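You operate a simulated robot arm through the tools that you are given. There is no shell and no other tool.

Carry out the task below with a simulated robot arm. There is one attempt and no reset: what you move stays moved.

Task
Stir two spoons of paprika and one of herbs together.
Fine: in the white bowl with the red spoon; lay the spoon back.

Only the result counts: the job must be done as asked and must still hold three seconds after the hand-in. Knocking over, shifting, dropping, spilling or breaking anything else fails it.

Robot
A 7-joint arm with a two-finger parallel gripper, fixed in place. Base frame: the origin is on the floor under the middle of its stand, x ahead of it, y to its left, z up; the work surface is at about z = 0.9. Lengths are in m, angles in degrees, forces in N, time in s.
With the tool pointing down near the work surface it reaches from about 0.1 to 0.64 m from the base axis. Its first joint turns from -66.0 to 66.0 degrees. Payload 1.57 kg.
The tool frame sits at the grasp point between the pads (the TCP): z along the fingers, y along the line on which they close. The tips reach 0.03 m beyond it. The gripper opens to 0.08 m. The fingers are 0.017 m wide and 0.012 m thick; the gripper's body (0.04 by 0.082 m) begins 0.08 m behind the TCP.
Orientation is that of the tool frame in the base frame, as a unit quaternion [x, y, z, w]. With the fingers straight down and closing along the base's y, the tool's x points along the base's -x, its y along +y and its z along -z.

Tools
- The arm moves only by the tool step_arm. Its argument "motion" is one flat list of numbers, 7 for each row, row after row: the closure, from 0 (fully open) to 1 (shut), then the shift along the base's x, y, z in m, then the turn, a rotation vector about the base's x, y, z in degrees. In form: [hand, dx, dy, dz, ax, ay, az, hand, dx, dy, dz, ax, ay, az, ...]. A call has 1 to 20 rows; each row is the pose to reach, as a shift and turn from the pose commanded when the call began. Each row takes 0.2 s and may step no farther than 0.05 m and 8.6 degrees from the row before; otherwise, or with a gripper value out of range, the whole call is refused. A pose out of reach is approached as far as the arm can. The call stops where the force on the tool passes 40 N (or 10 N more than at its start, if that is more) or the arm is blocked; 0.2 s more then pass. The fingers move at their own pace (about 0.072 m/s each) and stop on an object; they squeeze with about 36 N. The grip force told is the motor's: it shows also when the fingers shut on nothing. Time passes only in rows, and 0.2 s behind the last, so rows that repeat a pose let the fingers close. It gives the time, the measured TCP pose, the force on the tool (base axes), the opening and the grip force at its end, in the units of the frame above (readings bear some noise), with the torque about the TCP (base axes, N m) and any sound that the robot's microphone picked up.
- Cameras (640 x 400 px; columns grow to the right, rows downward): "scene" is fixed at [0.0486, 0.4221, 1.4391]; the picture's right is [-0.85, -0.53, 0.00], its down [-0.22, 0.36, -0.91] and it looks along [0.48, -0.77, -0.42] (base axes); focal length 333 px, centre (320, 200). "wrist" rides on the gripper at [0.072, -0.006, -0.122] in the tool frame; the picture's right is [0.09, 1.00, 0.00], its down [-0.84, 0.08, -0.54] and it looks along [-0.54, 0.05, 0.84] (tool axes); focal length 238 px, centre (320, 200). There is no depth. A picture from a camera that has moved, and an enlarged one, comes with that camera's place and axes in the base frame and with its lens.
- snapshot(camera): a new picture of that camera. It takes no simulated time.
- inspect(camera, box): a new picture of the part [left, top, right, bottom] of that camera's present view, enlarged. It takes no simulated time.
- sign_off(): hands the job in; it is judged then, once.

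Places have to be worked out from the pictures, the camera data and where the tool is seen. Open the gripper and draw the arm clear of the work before you hand the job in, unless the task says otherwise.

The tools are called after "Request:" by a JSON object that holds its "op" and its "data". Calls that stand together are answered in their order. step_arm: Moves the arm, as the interface text tells. Its arguments: {"type":"object","properties":{"motion":{"type":"array"}},"required":["motion"]} The other tools are called the same way: snapshot (camera) takes a picture; inspect (camera, box) takes an enlarged picture of a part of a camera's view; sign_off () hands the job in.

At the start:

```text
t: 0.0
ee_pos: [0.3174, 0.0173, 1.2678]
orientation: [0.0, 1.0, 0.002, 0.001]
contact_force: [1.1, 0.7, 0.2]
torque: [-0.02, -0.01, -0.04]
grip_width: 0.0801
grasp_force: 0.1
```

scene: 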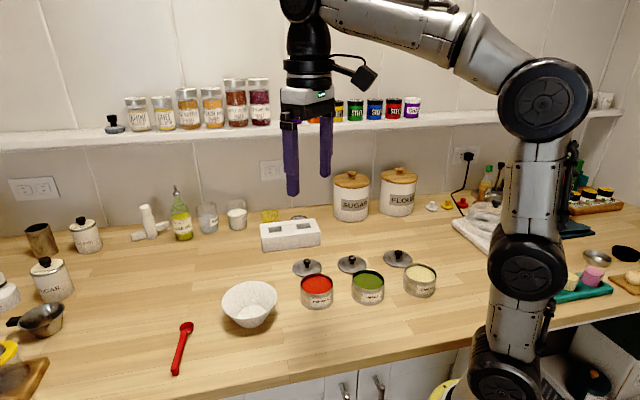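
wrist: 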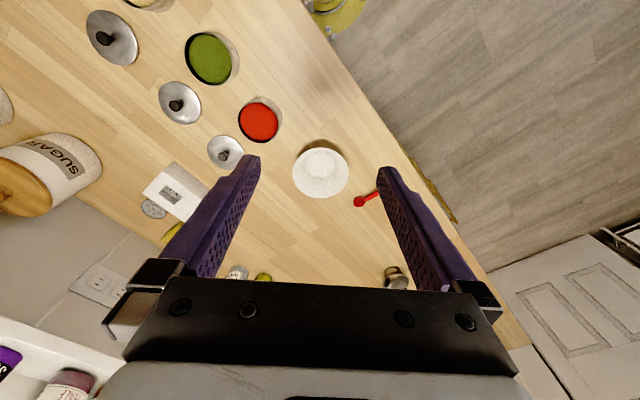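

The first pictures show a white bowl, a red spoon, and open tins with red, green and cream powders. I'll enlarge the important areas before moving.

Request:
{"op": "inspect", "data": {"camera": "scene", "box": [280, 230, 450, 330]}}

Request:
{"op": "inspect", "data": {"camera": "scene", "box": [140, 260, 300, 390]}}

Request:
{"op": "inspect", "data": {"camera": "wrist", "box": [140, 0, 440, 260]}}

```text
3.76 times, centred on (365, 280) of scene
camera zoom: at [0.0486, 0.4221, 1.4391], right [-0.85, -0.53, 0.0], down [-0.22, 0.36, -0.91], along [0.48, -0.77, -0.42], focal length 1255 px, centre (151, -101)
```

zoom: 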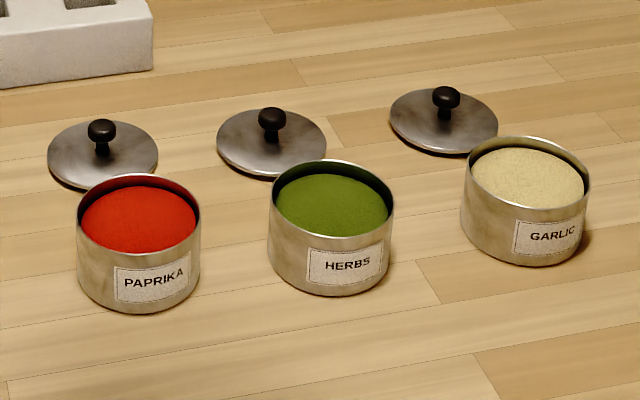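

```text
3.08 times, centred on (220, 325) of scene
camera zoom: at [0.0486, 0.4221, 1.4391], right [-0.85, -0.53, 0.0], down [-0.22, 0.36, -0.91], along [0.48, -0.77, -0.42], focal length 1026 px, centre (628, -185)
```

zoom: 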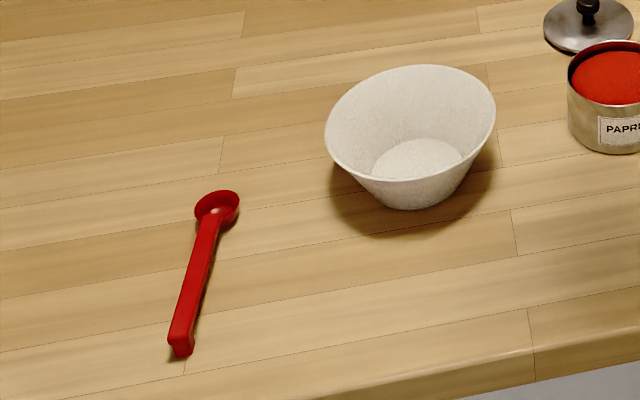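

```text
1.54 times, centred on (290, 130) of wrist
camera zoom: at [0.244, 0.0111, 1.3903], right [-0.09, 1.0, 0.0], down [0.84, 0.08, 0.54], along [0.54, 0.05, -0.84], focal length 367 px, centre (366, 308)
```

zoom: 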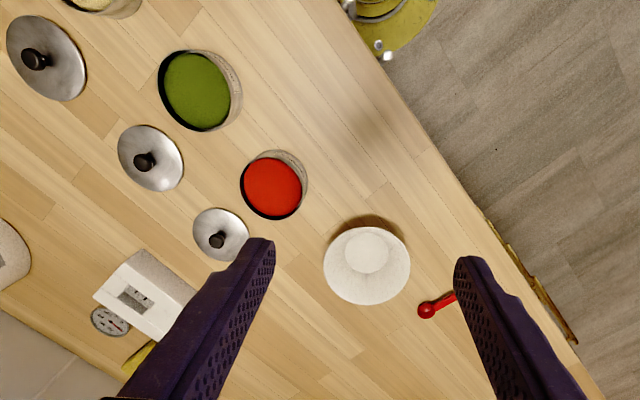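

The bowl sits near (0.46, 0.04). Paprika is near (0.38, -0.10), herbs near (0.285, -0.17), and the spoon runs from about (0.485, 0.21) at the handle end to (0.555, 0.13) at its cup. I'll move above the spoon and turn the gripper -48° so it lines up across the handle.

Request:
{"op": "step_arm", "data": {"motion": [0, 0.0225, 0.0225, -0.026, 0, 0, -6, 0, 0.045, 0.045, -0.052, 0, 0, -12, 0, 0.0675, 0.0675, -0.078, 0, 0, -18, 0, 0.09, 0.09, -0.104, 0, 0, -24, 0, 0.1125, 0.1125, -0.13, 0, 0, -30, 0, 0.135, 0.135, -0.156, 0, 0, -36, 0, 0.1575, 0.1575, -0.182, 0, 0, -42, 0, 0.18, 0.18, -0.208, 0, 0, -48]}}

```text
t: 1.8
ee_pos: [0.4976, 0.1984, 1.059]
orientation: [0.408, 0.913, 0.001, 0.001]
contact_force: [0.5, 0.6, 0.0]
torque: [-0.02, 0.03, -0.03]
grip_width: 0.0799
grasp_force: 0.0
```

The arm reached the pose above the spoon. I'll take pictures from both cameras.

Request:
{"op": "snapshot", "data": {"camera": "wrist"}}

Request:
{"op": "snapshot", "data": {"camera": "scene"}}

```text
taken
camera wrist: at [0.4431, 0.2472, 1.1816], right [0.68, 0.73, 0.0], down [0.61, -0.57, 0.54], along [0.4, -0.37, -0.84], focal length 238 px, centre (320, 200)
```

wrist: 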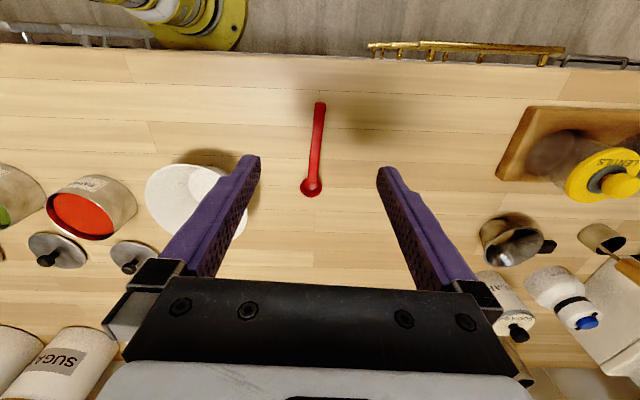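

```text
taken
```

scene: 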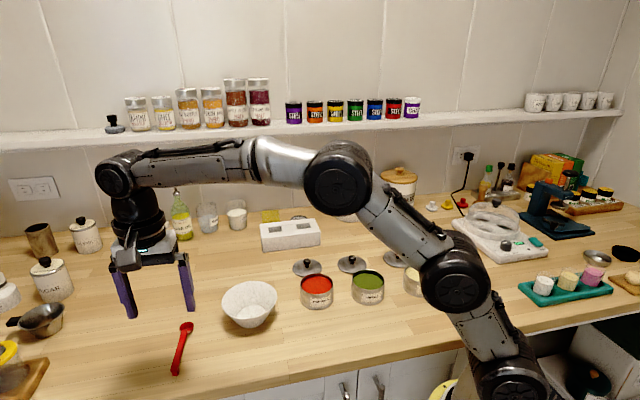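

The spoon lies close to the finger midline. I'll enlarge it to learn its shape before I go down.

Request:
{"op": "inspect", "data": {"camera": "wrist", "box": [260, 85, 380, 215]}}

Request:
{"op": "inspect", "data": {"camera": "scene", "box": [150, 310, 220, 385]}}

```text
3.08 times, centred on (320, 150) of wrist
camera zoom: at [0.4431, 0.2472, 1.1816], right [0.68, 0.73, 0.0], down [0.61, -0.57, 0.54], along [0.4, -0.37, -0.84], focal length 733 px, centre (320, 354)
```

zoom: 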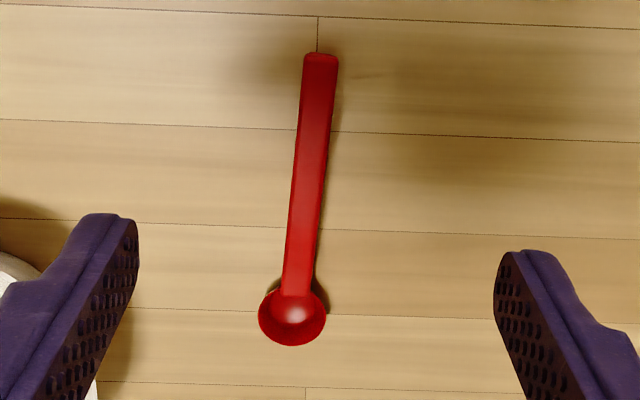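

```text
5.33 times, centred on (185, 348) of scene
camera zoom: at [0.0485, 0.4221, 1.4391], right [-0.85, -0.53, 0.0], down [-0.22, 0.36, -0.91], along [0.48, -0.77, -0.42], focal length 1778 px, centre (1040, -587)
```

zoom: 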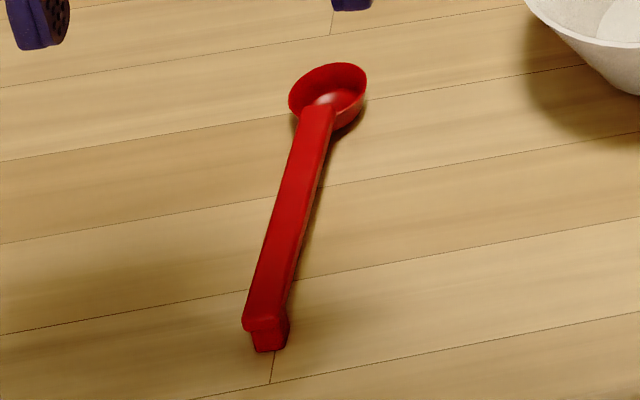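

Triangulating both views puts the handle top at z≈0.920 from (0.481, 0.213), and the cup centre at (0.547, 0.136) with a radius of about 14 mm. I'll lower to just above the handle near its end and check the alignment.

Request:
{"op": "step_arm", "data": {"motion": [0, -0.0015, 0.0003, -0.03, 0, 0, -0.5, 0, -0.003, 0.0007, -0.06, 0, 0, -1, 0, -0.0047, 0.001, -0.085, 0, 0, -1.4, 0, -0.0047, 0.001, -0.085, 0, 0, -1.4]}}

Request:
{"op": "snapshot", "data": {"camera": "wrist"}}

Request:
{"op": "inspect", "data": {"camera": "scene", "box": [120, 250, 260, 390]}}

```text
t: 2.8
ee_pos: [0.4931, 0.1996, 0.9734]
orientation: [0.417, 0.909, 0.0, 0.001]
contact_force: [0.6, 0.3, -0.4]
torque: [0.0, 0.02, -0.02]
grip_width: 0.0802
grasp_force: 0.1
```

```text
taken
camera wrist: at [0.4397, 0.2493, 1.0964], right [0.7, 0.72, 0.0], down [0.6, -0.58, 0.54], along [0.39, -0.38, -0.84], focal length 238 px, centre (320, 200)
```

wrist: 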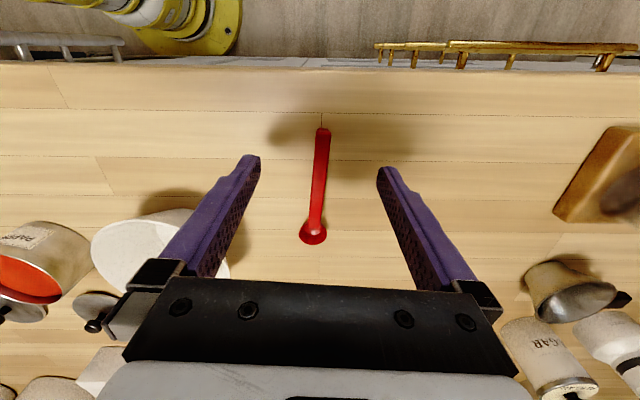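

```text
2.86 times, centred on (190, 320) of scene
camera zoom: at [0.0486, 0.4221, 1.4391], right [-0.85, -0.53, 0.0], down [-0.22, 0.36, -0.91], along [0.48, -0.77, -0.42], focal length 953 px, centre (691, -143)
```

zoom: 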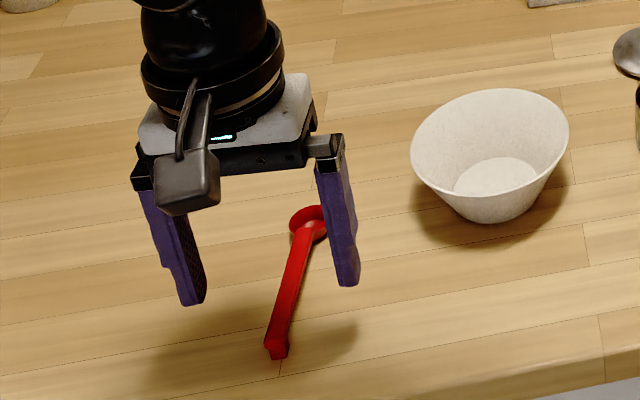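

The handle sits midway between the fingers, about 20 mm in from its end. I'll lower so the tips sit about 4 mm above the counter, then close.

Request:
{"op": "step_arm", "data": {"motion": [0, 0, 0, -0.02, 0, 0, 0, 0, 0, 0, -0.0385, 0, 0, 0, 0, 0, 0, -0.0385, 0, 0, 0]}}

Request:
{"op": "snapshot", "data": {"camera": "wrist"}}

Request:
{"op": "inspect", "data": {"camera": "scene", "box": [120, 250, 260, 390]}}

```text
t: 3.6
ee_pos: [0.4925, 0.1983, 0.9357]
orientation: [0.418, 0.908, -0.001, 0.001]
contact_force: [-0.8, -0.4, -0.3]
torque: [0.02, -0.01, 0.03]
grip_width: 0.0802
grasp_force: 0.0
```

```text
taken
camera wrist: at [0.4391, 0.2494, 1.0586], right [0.7, 0.72, 0.0], down [0.6, -0.58, 0.54], along [0.39, -0.38, -0.84], focal length 238 px, centre (320, 200)
```

wrist: 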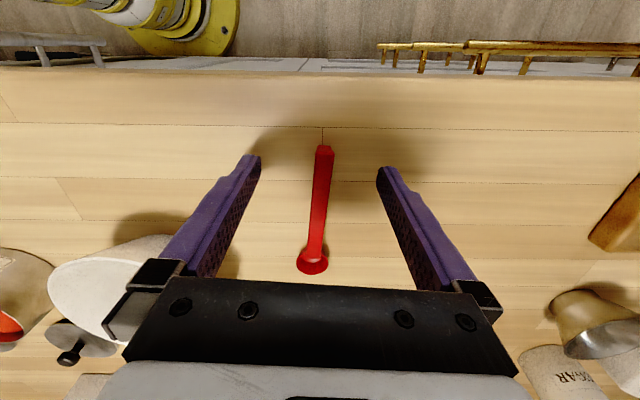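

```text
2.86 times, centred on (190, 320) of scene
camera zoom: at [0.0486, 0.4221, 1.4391], right [-0.85, -0.53, 0.0], down [-0.22, 0.36, -0.91], along [0.48, -0.77, -0.42], focal length 953 px, centre (691, -143)
```

zoom: 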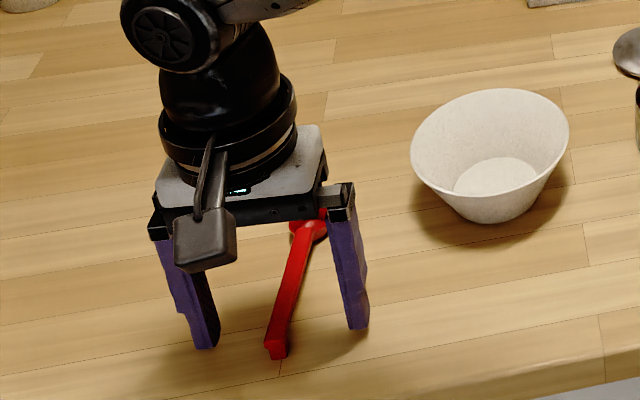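

The fingers straddle the handle without touching anything. I'll close in place and give it time to squeeze.

Request:
{"op": "step_arm", "data": {"motion": [0.5, 0, 0, 0, 0, 0, 0, 0.8, 0, 0, 0, 0, 0, 0, 0.9, 0, 0, 0, 0, 0, 0, 1, 0, 0, 0, 0, 0, 0, 1, 0, 0, 0, 0, 0, 0, 1, 0, 0, 0, 0, 0, 0]}}

Request:
{"op": "snapshot", "data": {"camera": "wrist"}}

Request:
{"op": "inspect", "data": {"camera": "scene", "box": [120, 250, 260, 390]}}

```text
t: 5.0
ee_pos: [0.491, 0.1996, 0.9347]
orientation: [0.417, 0.909, -0.001, 0.001]
contact_force: [0.1, -0.5, -0.6]
torque: [-0.01, -0.03, 0.03]
grip_width: 0.0106
grasp_force: 28.7
```

```text
taken
camera wrist: at [0.4392, 0.2494, 1.0588], right [0.7, 0.72, 0.0], down [0.6, -0.58, 0.54], along [0.39, -0.38, -0.84], focal length 238 px, centre (320, 200)
```

wrist: 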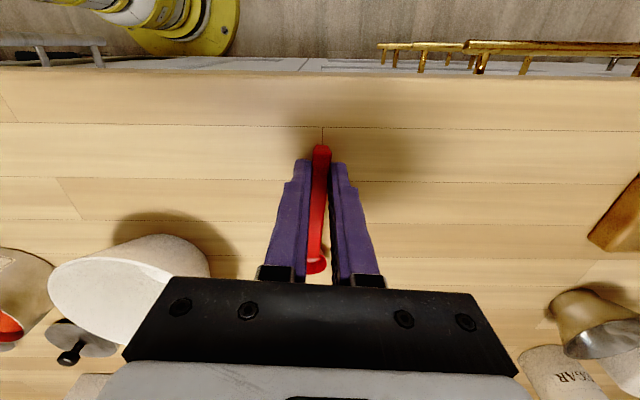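

```text
2.86 times, centred on (190, 320) of scene
camera zoom: at [0.0486, 0.4221, 1.4391], right [-0.85, -0.53, 0.0], down [-0.22, 0.36, -0.91], along [0.48, -0.77, -0.42], focal length 953 px, centre (691, -143)
```

zoom: 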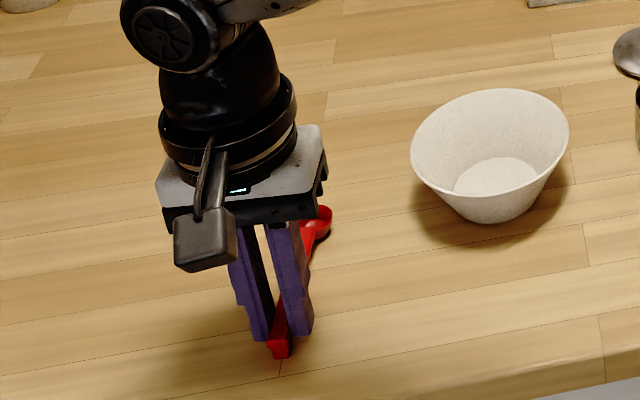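

The grip is firm, with a 10.6 mm opening and about 29 N. I'll lift straight up and check that the spoon stays level in the fingers.

Request:
{"op": "step_arm", "data": {"motion": [1, 0, 0, 0.01, 0, 0, 0, 1, 0, 0, 0.03, 0, 0, 0, 1, 0, 0, 0.06, 0, 0, 0, 1, 0, 0, 0.09, 0, 0, 0, 1, 0, 0, 0.12, 0, 0, 0]}}

Request:
{"op": "inspect", "data": {"camera": "wrist", "box": [240, 100, 400, 290]}}

Request:
{"op": "inspect", "data": {"camera": "scene", "box": [120, 210, 280, 350]}}

```text
t: 6.2
ee_pos: [0.493, 0.199, 1.0556]
orientation: [0.418, 0.908, 0.0, 0.001]
contact_force: [0.4, -0.2, 0.1]
torque: [-0.01, -0.03, 0.0]
grip_width: 0.0001
grasp_force: 21.6
```

```text
2.11 times, centred on (320, 195) of wrist
camera zoom: at [0.4393, 0.2495, 1.1793], right [0.7, 0.72, 0.0], down [0.6, -0.58, 0.54], along [0.39, -0.38, -0.84], focal length 502 px, centre (320, 210)
```

zoom: 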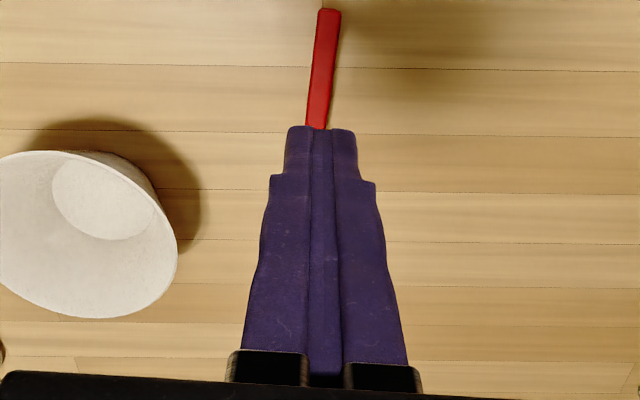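

```text
2.86 times, centred on (200, 280) of scene
camera zoom: at [0.0486, 0.4221, 1.4391], right [-0.85, -0.53, 0.0], down [-0.22, 0.36, -0.91], along [0.48, -0.77, -0.42], focal length 953 px, centre (663, -29)
```

zoom: 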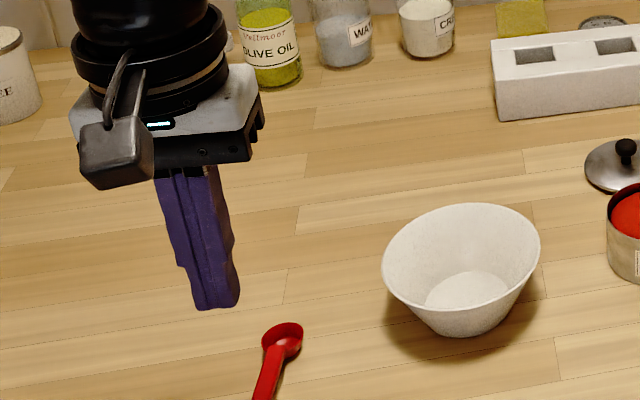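

The spoon slipped out as I lifted: the opening is now 0 and it's still on the counter. I'll use the earlier view box again to see whether it moved.

Request:
{"op": "inspect", "data": {"camera": "scene", "box": [150, 310, 220, 385]}}

Request:
{"op": "snapshot", "data": {"camera": "wrist"}}

```text
5.33 times, centred on (185, 348) of scene
camera zoom: at [0.0486, 0.4221, 1.4391], right [-0.85, -0.53, 0.0], down [-0.22, 0.36, -0.91], along [0.48, -0.77, -0.42], focal length 1778 px, centre (1040, -587)
```

zoom: 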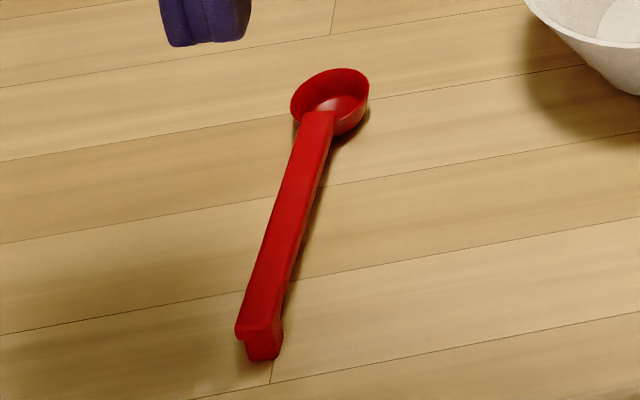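

```text
taken
camera wrist: at [0.4393, 0.2495, 1.1793], right [0.7, 0.72, 0.0], down [0.6, -0.58, 0.54], along [0.39, -0.38, -0.84], focal length 238 px, centre (320, 200)
```

wrist: 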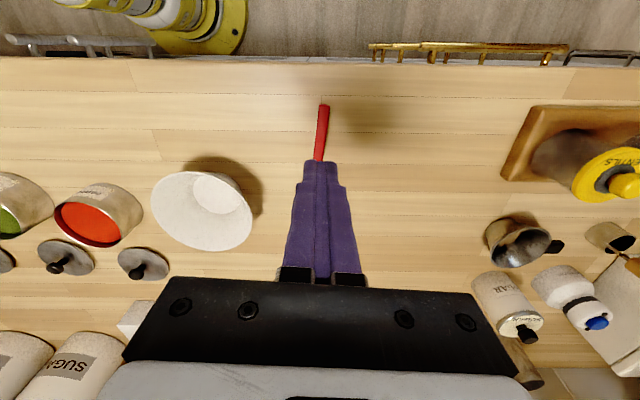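

The spoon only shifted 2–3 mm and turned about 1°. The tips had hardly any of the thin handle between them. I'll re-aim, go down about 4 mm deeper so the tips nearly reach the counter, and close again.

Request:
{"op": "step_arm", "data": {"motion": [0.5, 0, 0, 0, 0, 0, 0, 0.5, -0.0007, 0.001, -0.03, 0, 0, -1.1, 0.5, -0.0007, 0.001, -0.07, 0, 0, -1.1, 0.5, -0.0007, 0.001, -0.1, 0, 0, -1.1, 0.5, -0.0007, 0.001, -0.115, 0, 0, -1.1, 0.5, -0.0007, 0.001, -0.1235, 0, 0, -1.1, 0.5, -0.0007, 0.001, -0.1235, 0, 0, -1.1]}}

Request:
{"op": "inspect", "data": {"camera": "wrist", "box": [240, 100, 400, 290]}}

Request:
{"op": "inspect", "data": {"camera": "scene", "box": [150, 310, 220, 385]}}

```text
t: 7.8
ee_pos: [0.491, 0.2011, 0.9329]
orientation: [0.426, 0.905, 0.0, 0.001]
contact_force: [0.2, 0.2, -0.3]
torque: [-0.01, -0.01, -0.01]
grip_width: 0.0399
grasp_force: 0.1
```

```text
2.11 times, centred on (320, 195) of wrist
camera zoom: at [0.4395, 0.2518, 1.0551], right [0.71, 0.7, 0.0], down [0.59, -0.6, 0.54], along [0.38, -0.39, -0.84], focal length 502 px, centre (320, 210)
```

zoom: 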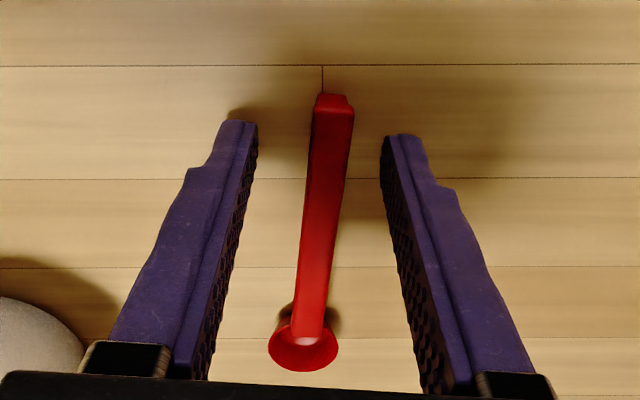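

```text
5.33 times, centred on (185, 348) of scene
camera zoom: at [0.0486, 0.4221, 1.4391], right [-0.85, -0.53, 0.0], down [-0.22, 0.36, -0.91], along [0.48, -0.77, -0.42], focal length 1778 px, centre (1040, -587)
```

zoom: 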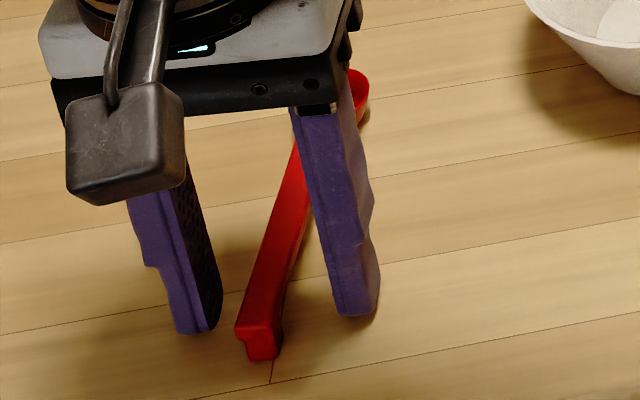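

The fingers are around the handle and still free, with the tips about 3 mm off the counter. I'll lower about 2 mm more and then close.

Request:
{"op": "step_arm", "data": {"motion": [0.5, 0.0003, -0.0008, -0.001, 0, 0, 0, 0.5, 0.0007, -0.0008, -0.0022, 0, 0, 0, 0.5, 0.0007, -0.0008, -0.0022, 0, 0, 0]}}

Request:
{"op": "step_arm", "data": {"motion": [0.7, 0, 0, 0, 0, 0, 0, 0.8, 0, 0, 0, 0, 0, 0, 0.9, 0, 0, 0, 0, 0, 0, 1, 0, 0, 0, 0, 0, 0, 1, 0, 0, 0, 0, 0, 0, 1, 0, 0, 0, 0, 0, 0, 1, 0, 0, 0, 0, 0, 0]}}

Request:
{"op": "inspect", "data": {"camera": "scene", "box": [150, 310, 220, 385]}}

Request:
{"op": "inspect", "data": {"camera": "wrist", "box": [260, 120, 380, 250]}}

```text
t: 8.6
ee_pos: [0.4926, 0.1989, 0.931]
orientation: [0.427, 0.904, 0.001, 0.001]
contact_force: [-0.5, 0.7, 0.1]
torque: [0.04, -0.02, -0.01]
grip_width: 0.0399
grasp_force: 0.0
```

```text
t: 10.2
ee_pos: [0.4922, 0.1998, 0.9296]
orientation: [0.427, 0.904, 0.0, 0.001]
contact_force: [0.3, 0.4, -0.5]
torque: [-0.01, -0.04, 0.01]
grip_width: 0.0103
grasp_force: 28.6
```

```text
5.33 times, centred on (185, 348) of scene
camera zoom: at [0.0486, 0.4221, 1.4391], right [-0.85, -0.53, 0.0], down [-0.22, 0.36, -0.91], along [0.48, -0.77, -0.42], focal length 1778 px, centre (1040, -587)
```

zoom: 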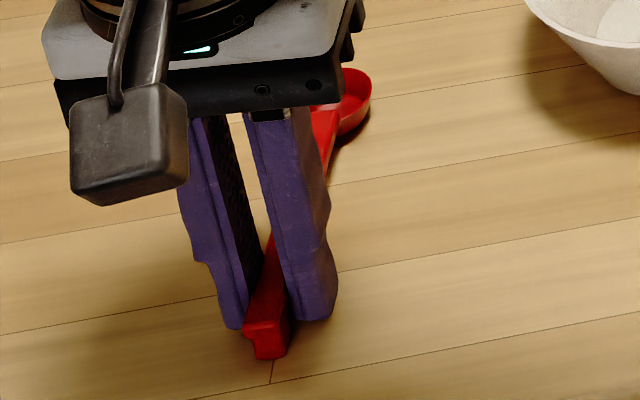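

```text
3.08 times, centred on (320, 185) of wrist
camera zoom: at [0.4403, 0.2506, 1.0533], right [0.71, 0.7, 0.0], down [0.59, -0.6, 0.54], along [0.38, -0.39, -0.84], focal length 733 px, centre (320, 246)
```

zoom: 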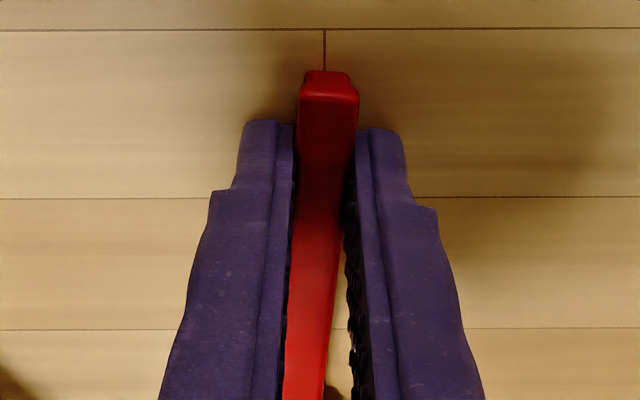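

The handle is held deeper now, at 10.3 mm, with the tips about 1 mm from the counter. I'll lift slowly by 15 mm and check for slip.

Request:
{"op": "step_arm", "data": {"motion": [1, 0, 0, 0.002, 0, 0, 0, 1, 0, 0, 0.005, 0, 0, 0, 1, 0, 0, 0.01, 0, 0, 0, 1, 0, 0, 0.015, 0, 0, 0]}}

Request:
{"op": "inspect", "data": {"camera": "scene", "box": [150, 310, 220, 385]}}

Request:
{"op": "inspect", "data": {"camera": "wrist", "box": [260, 120, 380, 250]}}

```text
t: 11.2
ee_pos: [0.4929, 0.1983, 0.9451]
orientation: [0.427, 0.904, 0.0, 0.001]
contact_force: [0.3, 0.2, -0.8]
torque: [0.04, -0.01, 0.0]
grip_width: 0.0107
grasp_force: 28.2
```

```text
5.33 times, centred on (185, 348) of scene
camera zoom: at [0.0486, 0.4221, 1.4391], right [-0.85, -0.53, 0.0], down [-0.22, 0.36, -0.91], along [0.48, -0.77, -0.42], focal length 1778 px, centre (1040, -587)
```

zoom: 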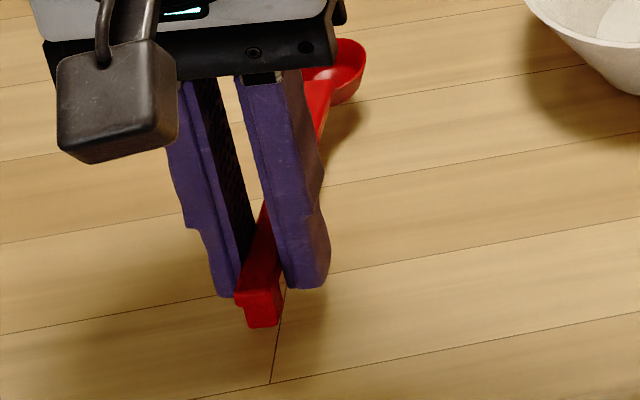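

```text
3.08 times, centred on (320, 185) of wrist
camera zoom: at [0.4404, 0.2503, 1.0684], right [0.71, 0.7, 0.0], down [0.59, -0.6, 0.54], along [0.38, -0.39, -0.84], focal length 733 px, centre (320, 246)
```

zoom: 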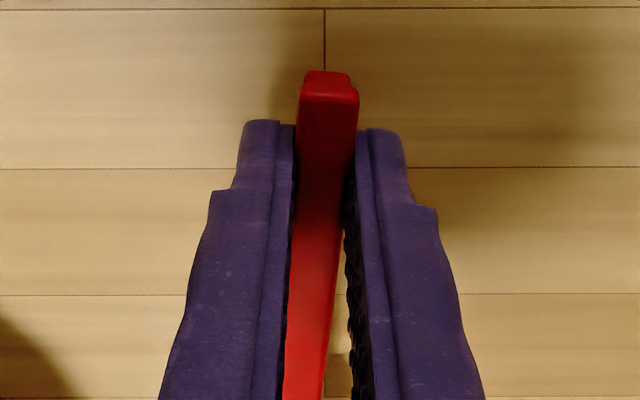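

The spoon is lifting with the hand this time. I'll raise it and carry it to a spot high in front of the paprika tin, then check the grip and measure the tins.

Request:
{"op": "step_arm", "data": {"motion": [1, 0, 0, 0.03, 0, 0, 0, 1, 0, 0, 0.07, 0, 0, 0, 1, 0, 0, 0.11, 0, 0, 0, 1, -0.023, -0.033, 0.12, 0, 0, 0, 1, -0.046, -0.067, 0.12, 0, 0, 0, 1, -0.069, -0.1, 0.12, 0, 0, 0, 1, -0.092, -0.134, 0.12, 0, 0, 0, 1, -0.115, -0.167, 0.12, 0, 0, 0, 1, -0.138, -0.2, 0.12, 0, 0, 0, 1, -0.162, -0.234, 0.12, 0, 0, 0, 1, -0.162, -0.234, 0.12, 0, 0, 0]}}

Request:
{"op": "snapshot", "data": {"camera": "wrist"}}

Request:
{"op": "snapshot", "data": {"camera": "scene"}}

```text
t: 13.6
ee_pos: [0.3301, -0.036, 1.0657]
orientation: [0.426, 0.905, 0.0, 0.001]
contact_force: [0.2, 0.0, 0.9]
torque: [0.0, -0.01, 0.01]
grip_width: 0.0104
grasp_force: 28.5
```

```text
taken
camera wrist: at [0.2785, 0.0161, 1.1889], right [0.71, 0.7, 0.0], down [0.59, -0.6, 0.54], along [0.38, -0.39, -0.84], focal length 238 px, centre (320, 200)
```

wrist: 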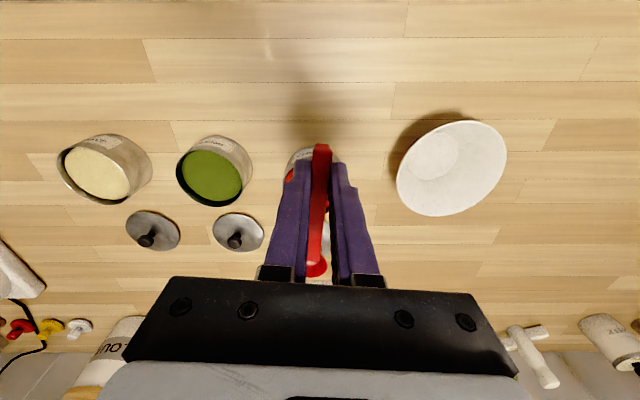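

```text
taken
```

scene: 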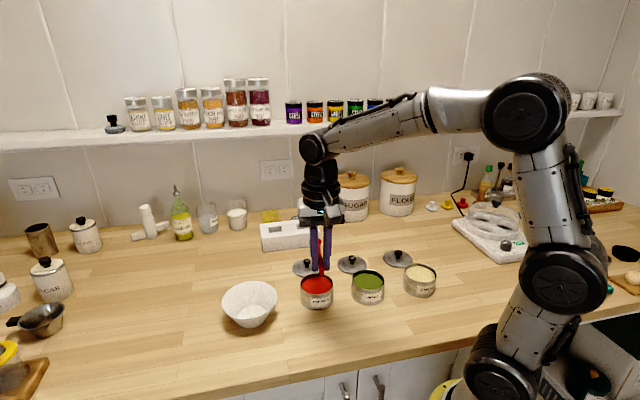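

Request:
{"op": "inspect", "data": {"camera": "scene", "box": [270, 210, 400, 320]}}

Request:
{"op": "inspect", "data": {"camera": "wrist", "box": [150, 110, 380, 290]}}

```text
3.64 times, centred on (335, 265) of scene
camera zoom: at [0.0486, 0.4221, 1.4391], right [-0.85, -0.53, 0.0], down [-0.22, 0.36, -0.91], along [0.48, -0.77, -0.42], focal length 1212 px, centre (266, -36)
```

zoom: 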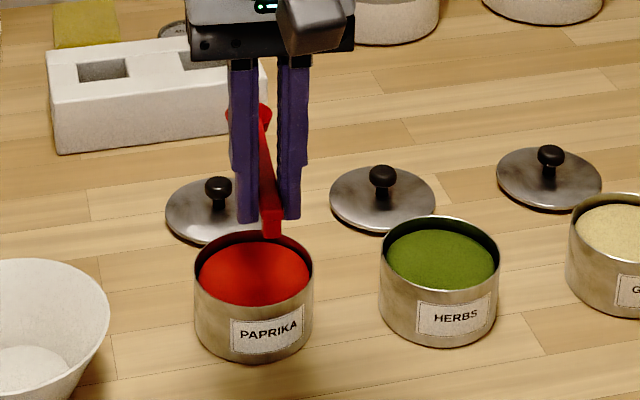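

```text
2.22 times, centred on (265, 200) of wrist
camera zoom: at [0.2785, 0.0161, 1.1889], right [0.71, 0.7, 0.0], down [0.59, -0.6, 0.54], along [0.38, -0.39, -0.84], focal length 530 px, centre (442, 200)
```

zoom: 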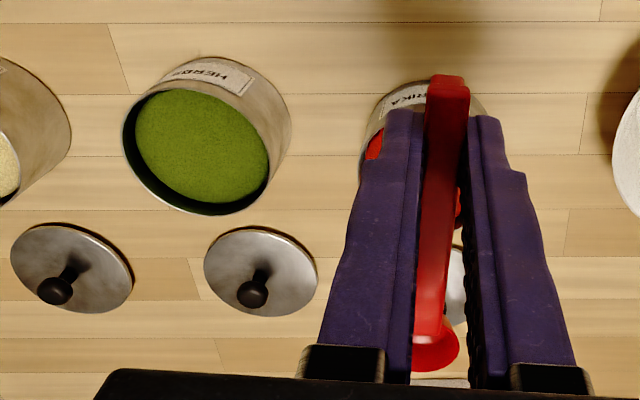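

The spoon is held well, with its cup about 84 mm ahead of the TCP and its rim 18 mm below it, hovering over the paprika. I'll test pitching it 45° tip-down about the cup at this safe height to see if the arm can hold that.

Request:
{"op": "step_arm", "data": {"motion": [1, 0.002, -0.0024, 0.0108, 5.79, 4.77, 0, 1, 0.0048, -0.0058, 0.0211, 11.57, 9.54, 0, 1, 0.0085, -0.0103, 0.0307, 17.36, 14.31, 0, 1, 0.0128, -0.0156, 0.0394, 23.15, 19.08, 0, 1, 0.018, -0.0218, 0.0472, 28.94, 23.85, 0, 1, 0.0237, -0.0287, 0.0539, 34.72, 28.62, 0, 1, 0.0237, -0.0287, 0.0539, 34.72, 28.62, 0]}}

Request:
{"op": "snapshot", "data": {"camera": "wrist"}}

Request:
{"op": "inspect", "data": {"camera": "scene", "box": [250, 190, 410, 320]}}

```text
t: 15.2
ee_pos: [0.3553, -0.0628, 1.119]
orientation: [0.395, 0.836, 0.164, -0.345]
contact_force: [0.2, 0.3, -0.4]
torque: [0.02, -0.02, -0.01]
grip_width: 0.0107
grasp_force: 28.2
```

```text
taken
camera wrist: at [0.3703, -0.0951, 1.2575], right [0.73, 0.68, 0.07], down [0.68, -0.7, -0.21], along [-0.1, 0.2, -0.98], focal length 238 px, centre (320, 200)
```

wrist: 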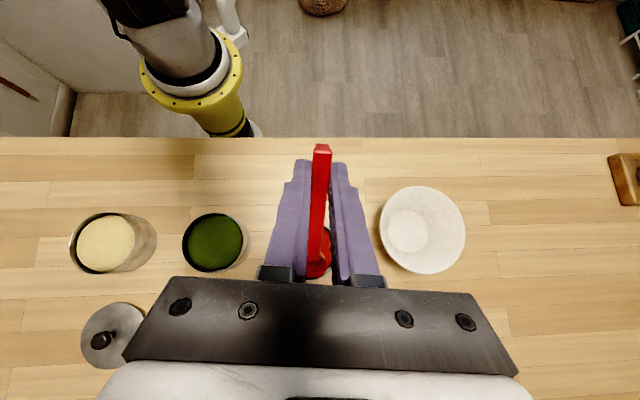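

```text
3.08 times, centred on (330, 255) of scene
camera zoom: at [0.0486, 0.4221, 1.4391], right [-0.85, -0.53, 0.0], down [-0.22, 0.36, -0.91], along [0.48, -0.77, -0.42], focal length 1026 px, centre (289, 31)
```

zoom: 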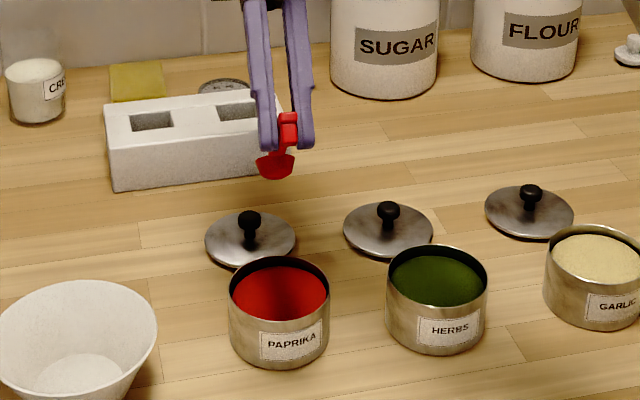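

The arm holds the 45° pitch fine. I'll lower until the cup is just above the paprika rim (cup bottom near z 0.95) so I can compare the two directly.

Request:
{"op": "step_arm", "data": {"motion": [1, 0, 0, -0.03, 0, 0, 0, 1, 0, 0, -0.06, 0, 0, 0, 1, 0, 0, -0.08, 0, 0, 0, 1, 0, 0, -0.08, 0, 0, 0]}}

Request:
{"op": "inspect", "data": {"camera": "wrist", "box": [230, 130, 410, 290]}}

Request:
{"op": "inspect", "data": {"camera": "scene", "box": [270, 230, 370, 320]}}

```text
t: 16.2
ee_pos: [0.3535, -0.0636, 1.0394]
orientation: [0.394, 0.836, 0.163, -0.345]
contact_force: [-0.6, -0.2, -0.9]
torque: [0.04, 0.01, 0.0]
grip_width: 0.0104
grasp_force: 28.7
```

```text
2.50 times, centred on (320, 210) of wrist
camera zoom: at [0.3703, -0.0953, 1.1765], right [0.73, 0.68, 0.07], down [0.68, -0.7, -0.21], along [-0.1, 0.19, -0.98], focal length 596 px, centre (320, 175)
```

zoom: 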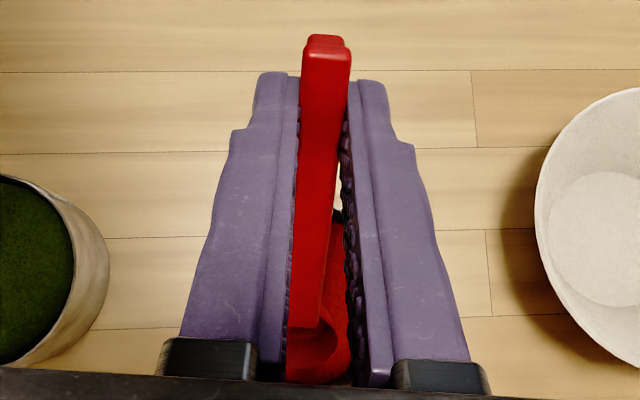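

```text
4.44 times, centred on (320, 275) of scene
camera zoom: at [0.0486, 0.4221, 1.4391], right [-0.85, -0.53, 0.0], down [-0.22, 0.36, -0.91], along [0.48, -0.77, -0.42], focal length 1482 px, centre (320, -133)
```

zoom: 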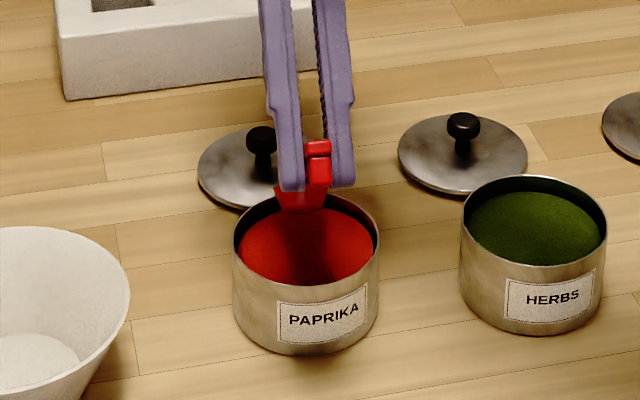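

Request:
{"op": "inspect", "data": {"camera": "wrist", "box": [290, 190, 360, 290]}}

Request:
{"op": "inspect", "data": {"camera": "scene", "box": [290, 250, 345, 305]}}

```text
4.00 times, centred on (325, 240) of wrist
camera zoom: at [0.3703, -0.0953, 1.1765], right [0.73, 0.68, 0.07], down [0.68, -0.7, -0.21], along [-0.1, 0.19, -0.98], focal length 953 px, centre (300, 40)
```

zoom: 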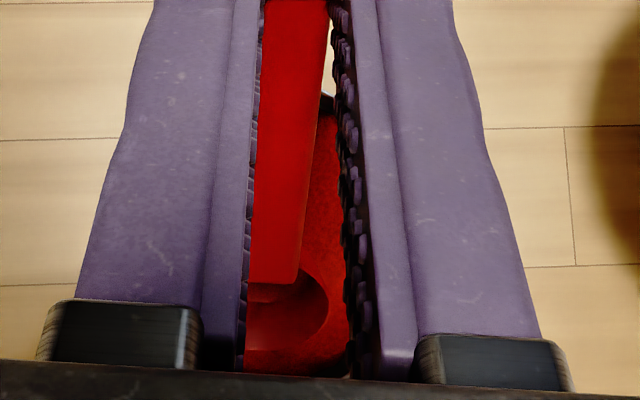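

```text
7.27 times, centred on (318, 278) of scene
camera zoom: at [0.0486, 0.4221, 1.4391], right [-0.85, -0.53, 0.0], down [-0.22, 0.36, -0.91], along [0.48, -0.77, -0.42], focal length 2425 px, centre (338, -364)
```

zoom: 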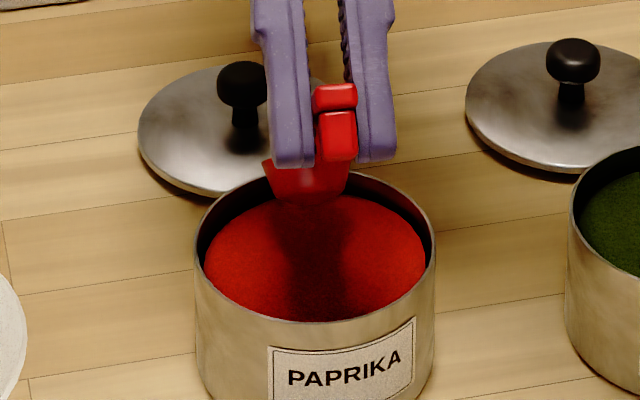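

Comparing the views, the cup is about 10 mm past the tin's centre and 3 mm to its left. The powder lies about 10 mm below the rim. I'll shift back, pitch to 48° and dip into the paprika with the handle clear of the near rim.

Request:
{"op": "step_arm", "data": {"motion": [1, -0.0043, 0.0005, 0.0023, 2.32, 1.91, 0, 1, -0.0081, 0.0051, -0.0127, 2.32, 1.91, 0, 1, -0.0081, 0.0051, -0.0127, 2.32, 1.91, 0]}}

Request:
{"op": "inspect", "data": {"camera": "scene", "box": [290, 250, 345, 305]}}

Request:
{"op": "inspect", "data": {"camera": "wrist", "box": [290, 190, 360, 290]}}

```text
t: 17.0
ee_pos: [0.3473, -0.06, 1.0259]
orientation: [0.391, 0.827, 0.174, -0.366]
contact_force: [0.3, -0.8, -0.5]
torque: [-0.05, 0.02, -0.01]
grip_width: 0.0105
grasp_force: 28.5
```

```text
7.27 times, centred on (318, 278) of scene
camera zoom: at [0.0486, 0.4221, 1.4391], right [-0.85, -0.53, 0.0], down [-0.22, 0.36, -0.91], along [0.48, -0.77, -0.42], focal length 2425 px, centre (338, -364)
```

zoom: 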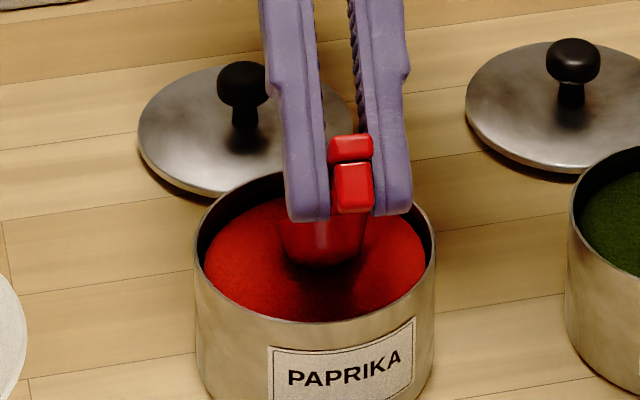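

```text
4.00 times, centred on (325, 240) of wrist
camera zoom: at [0.3667, -0.0959, 1.1624], right [0.73, 0.68, 0.07], down [0.67, -0.69, -0.26], along [-0.13, 0.23, -0.96], focal length 953 px, centre (300, 40)
```

zoom: 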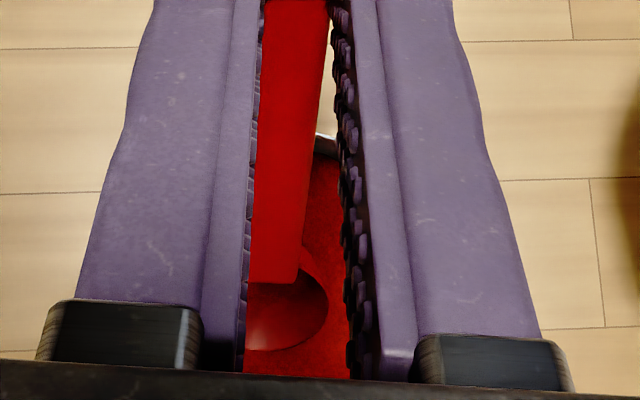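

The cup now sits about 3 mm on the near side of the tin's centre, just above the powder. I'll lower it in, watching the force.

Request:
{"op": "step_arm", "data": {"motion": [1, 0, 0, -0.008, 0, 0, 0, 1, 0, 0, -0.016, 0, 0, 0, 1, 0, 0, -0.023, 0, 0, 0, 1, 0, 0, -0.03, 0, 0, 0]}}

Request:
{"op": "inspect", "data": {"camera": "scene", "box": [290, 250, 345, 305]}}

Request:
{"op": "inspect", "data": {"camera": "wrist", "box": [290, 190, 360, 290]}}

```text
t: 18.0
ee_pos: [0.3452, -0.059, 0.9979]
orientation: [0.389, 0.827, 0.174, -0.368]
contact_force: [-5.6, 6.3, 19.1]
torque: [-0.1, -0.13, 0.01]
grip_width: 0.0105
grasp_force: 28.7
```

```text
7.27 times, centred on (318, 278) of scene
camera zoom: at [0.0482, 0.4224, 1.439], right [-0.85, -0.53, 0.0], down [-0.22, 0.36, -0.91], along [0.48, -0.77, -0.42], focal length 2425 px, centre (338, -364)
```

zoom: 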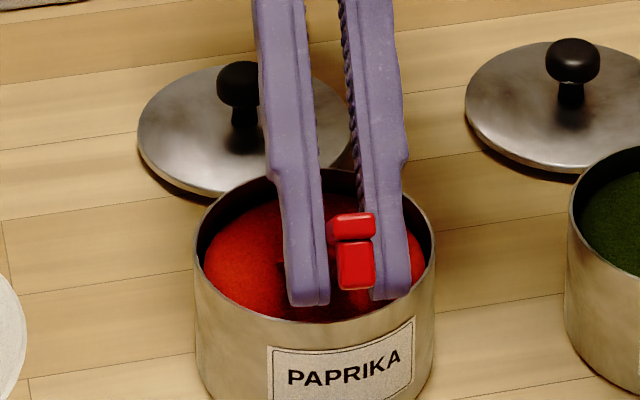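

```text
4.00 times, centred on (325, 240) of wrist
camera zoom: at [0.3662, -0.0951, 1.1334], right [0.73, 0.68, 0.07], down [0.67, -0.69, -0.26], along [-0.13, 0.24, -0.96], focal length 953 px, centre (300, 40)
```

zoom: 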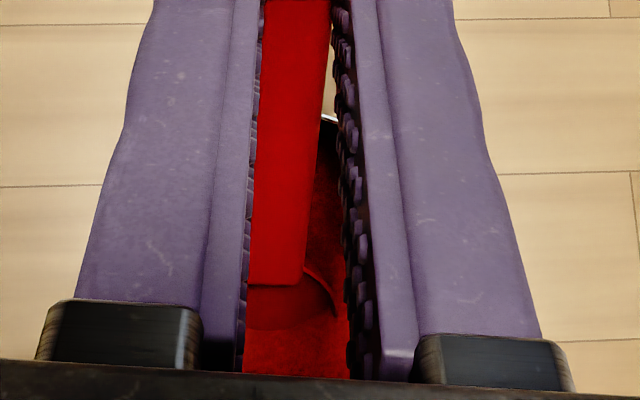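

The cup is in the powder. The 19 N reading matches resistance at the cup, and the tin hasn't moved. I'll sweep forward slowly while levelling from 48° to 30°.

Request:
{"op": "step_arm", "data": {"motion": [1, -0.0002, 0.0002, -0.0024, -2.32, -1.91, 0, 1, -0.0004, 0.0005, -0.0048, -4.63, -3.82, 0, 1, -0.0006, 0.0008, -0.0076, -6.95, -5.72, 0, 1, -0.001, 0.0012, -0.0104, -9.26, -7.63, 0, 1, -0.0024, 0.0029, -0.0111, -11.58, -9.54, 0, 1, -0.0038, 0.0046, -0.0118, -13.9, -11.45, 0]}}

Request:
{"op": "inspect", "data": {"camera": "scene", "box": [290, 250, 345, 305]}}

Request:
{"op": "inspect", "data": {"camera": "wrist", "box": [270, 130, 370, 290]}}

```text
t: 19.4
ee_pos: [0.3421, -0.0549, 0.983]
orientation: [0.413, 0.874, 0.109, -0.233]
contact_force: [-1.0, 1.0, -0.3]
torque: [-0.02, 0.03, 0.01]
grip_width: 0.0103
grasp_force: 28.5
```

```text
7.27 times, centred on (318, 278) of scene
camera zoom: at [0.0486, 0.4221, 1.4391], right [-0.85, -0.53, 0.0], down [-0.22, 0.36, -0.91], along [0.48, -0.77, -0.42], focal length 2425 px, centre (338, -364)
```

zoom: 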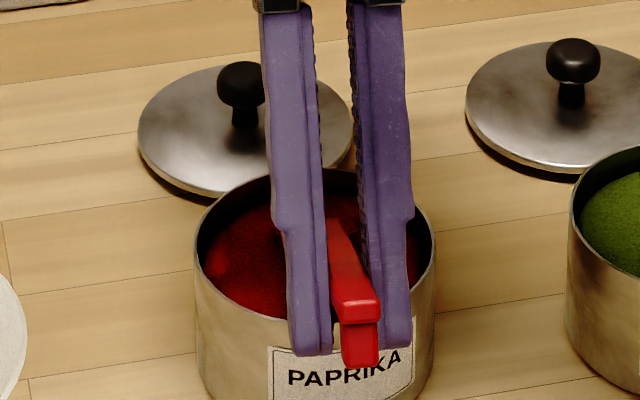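

```text
2.50 times, centred on (320, 210) of wrist
camera zoom: at [0.3347, -0.0572, 1.1262], right [0.72, 0.69, 0.05], down [0.69, -0.72, 0.05], along [0.07, -0.01, -1.0], focal length 596 px, centre (320, 175)
```

zoom: 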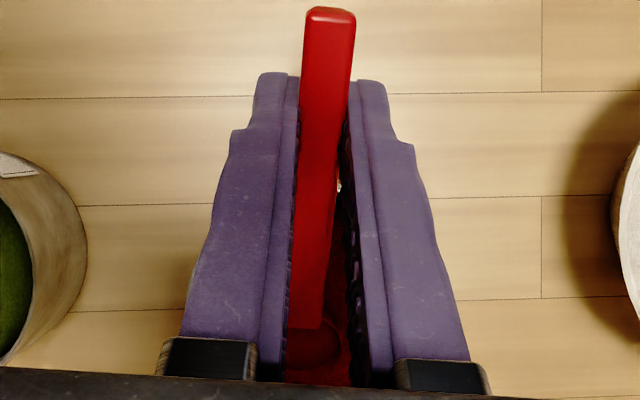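

The force dropped to zero, but the handle end has shifted in the wrist view, so the spoon slid or turned somewhat in the grip. I'll look closer before lifting.

Request:
{"op": "inspect", "data": {"camera": "wrist", "box": [290, 190, 360, 290]}}

Request:
{"op": "inspect", "data": {"camera": "wrist", "box": [285, 120, 355, 190]}}

Request:
{"op": "inspect", "data": {"camera": "scene", "box": [305, 265, 345, 305]}}

```text
4.00 times, centred on (325, 240) of wrist
camera zoom: at [0.3347, -0.0572, 1.1262], right [0.72, 0.69, 0.05], down [0.69, -0.72, 0.05], along [0.07, -0.01, -1.0], focal length 953 px, centre (300, 40)
```

zoom: 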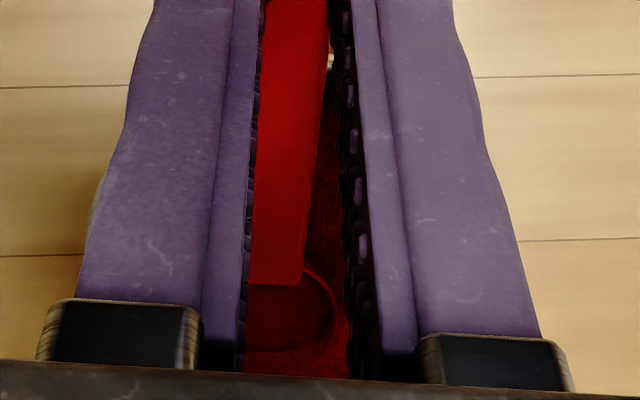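

```text
5.71 times, centred on (320, 155) of wrist
camera zoom: at [0.3347, -0.0572, 1.1262], right [0.72, 0.69, 0.05], down [0.69, -0.72, 0.05], along [0.07, -0.01, -1.0], focal length 1362 px, centre (320, 457)
```

zoom: 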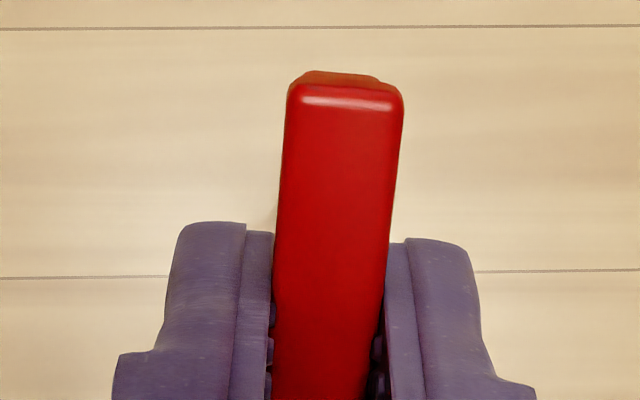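

```text
10.00 times, centred on (325, 285) of scene
camera zoom: at [0.0486, 0.4221, 1.4391], right [-0.85, -0.53, 0.0], down [-0.22, 0.36, -0.91], along [0.48, -0.77, -0.42], focal length 3334 px, centre (270, -650)
```

zoom: 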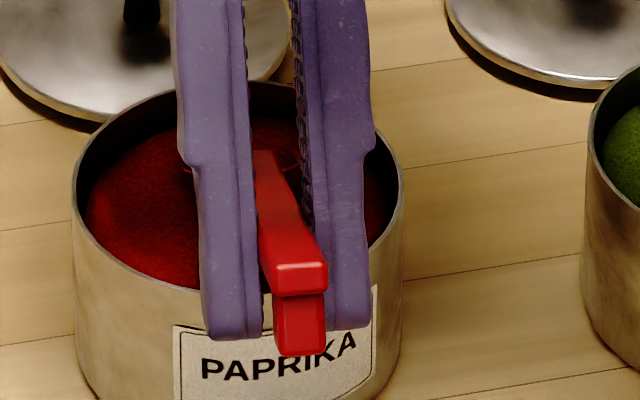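

The spoon slid back about 8 mm and turned about 9° in the grip, so its real pitch is about 21° and the cup is just out of the powder. I'll level it while raising it clear of the tin, then look at the contents.

Request:
{"op": "step_arm", "data": {"motion": [1, -0.0015, 0.0018, 0.001, -2.7, -2.22, 0, 1, -0.0031, 0.0037, 0.0022, -5.4, -4.45, 0, 1, -0.0043, 0.0052, 0.004, -8.1, -6.67, 0, 1, -0.0055, 0.0066, 0.007, -10.81, -8.9, 0, 1, -0.0064, 0.0077, 0.01, -13.5, -11.1, 0, 1, -0.0073, 0.0088, 0.014, -16.21, -13.36, 0, 1, -0.0073, 0.0088, 0.025, -16.21, -13.36, 0, 1, -0.0073, 0.0088, 0.0344, -16.21, -13.36, 0]}}

Request:
{"op": "snapshot", "data": {"camera": "wrist"}}

Request:
{"op": "inspect", "data": {"camera": "wrist", "box": [290, 210, 360, 290]}}

Request:
{"op": "inspect", "data": {"camera": "scene", "box": [280, 230, 360, 310]}}

```text
t: 21.2
ee_pos: [0.3348, -0.0454, 1.0189]
orientation: [0.425, 0.902, 0.033, -0.07]
contact_force: [1.1, -0.3, -1.3]
torque: [-0.04, 0.0, 0.03]
grip_width: 0.0103
grasp_force: 28.6
```

```text
taken
camera wrist: at [0.2957, -0.0087, 1.152], right [0.71, 0.7, 0.01], down [0.64, -0.65, 0.41], along [0.3, -0.28, -0.91], focal length 238 px, centre (320, 200)
```

wrist: 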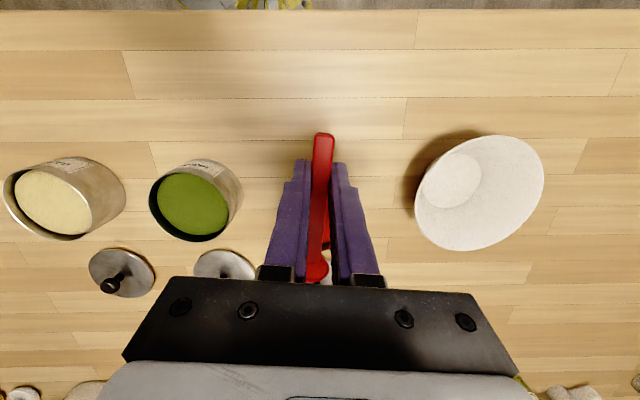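

```text
5.00 times, centred on (325, 250) of wrist
camera zoom: at [0.2957, -0.0087, 1.152], right [0.71, 0.7, 0.01], down [0.64, -0.65, 0.41], along [0.3, -0.28, -0.91], focal length 1192 px, centre (295, -50)
```

zoom: 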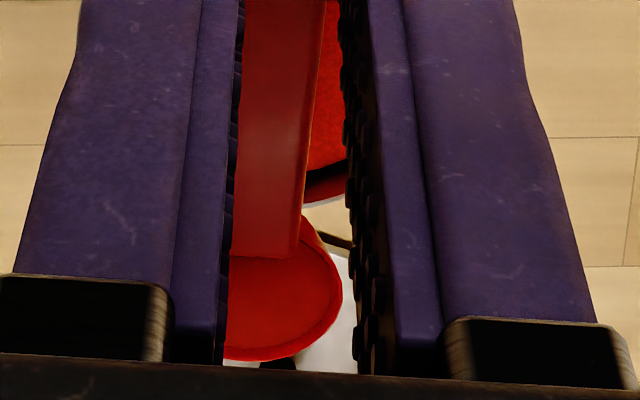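

```text
5.00 times, centred on (320, 270) of scene
camera zoom: at [0.0486, 0.4221, 1.4391], right [-0.85, -0.53, 0.0], down [-0.22, 0.36, -0.91], along [0.48, -0.77, -0.42], focal length 1667 px, centre (320, -150)
```

zoom: 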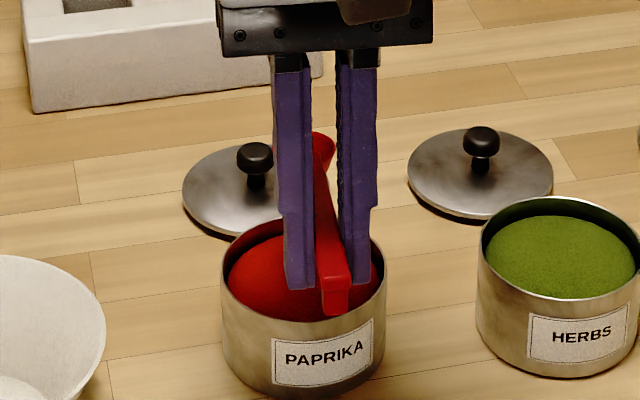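

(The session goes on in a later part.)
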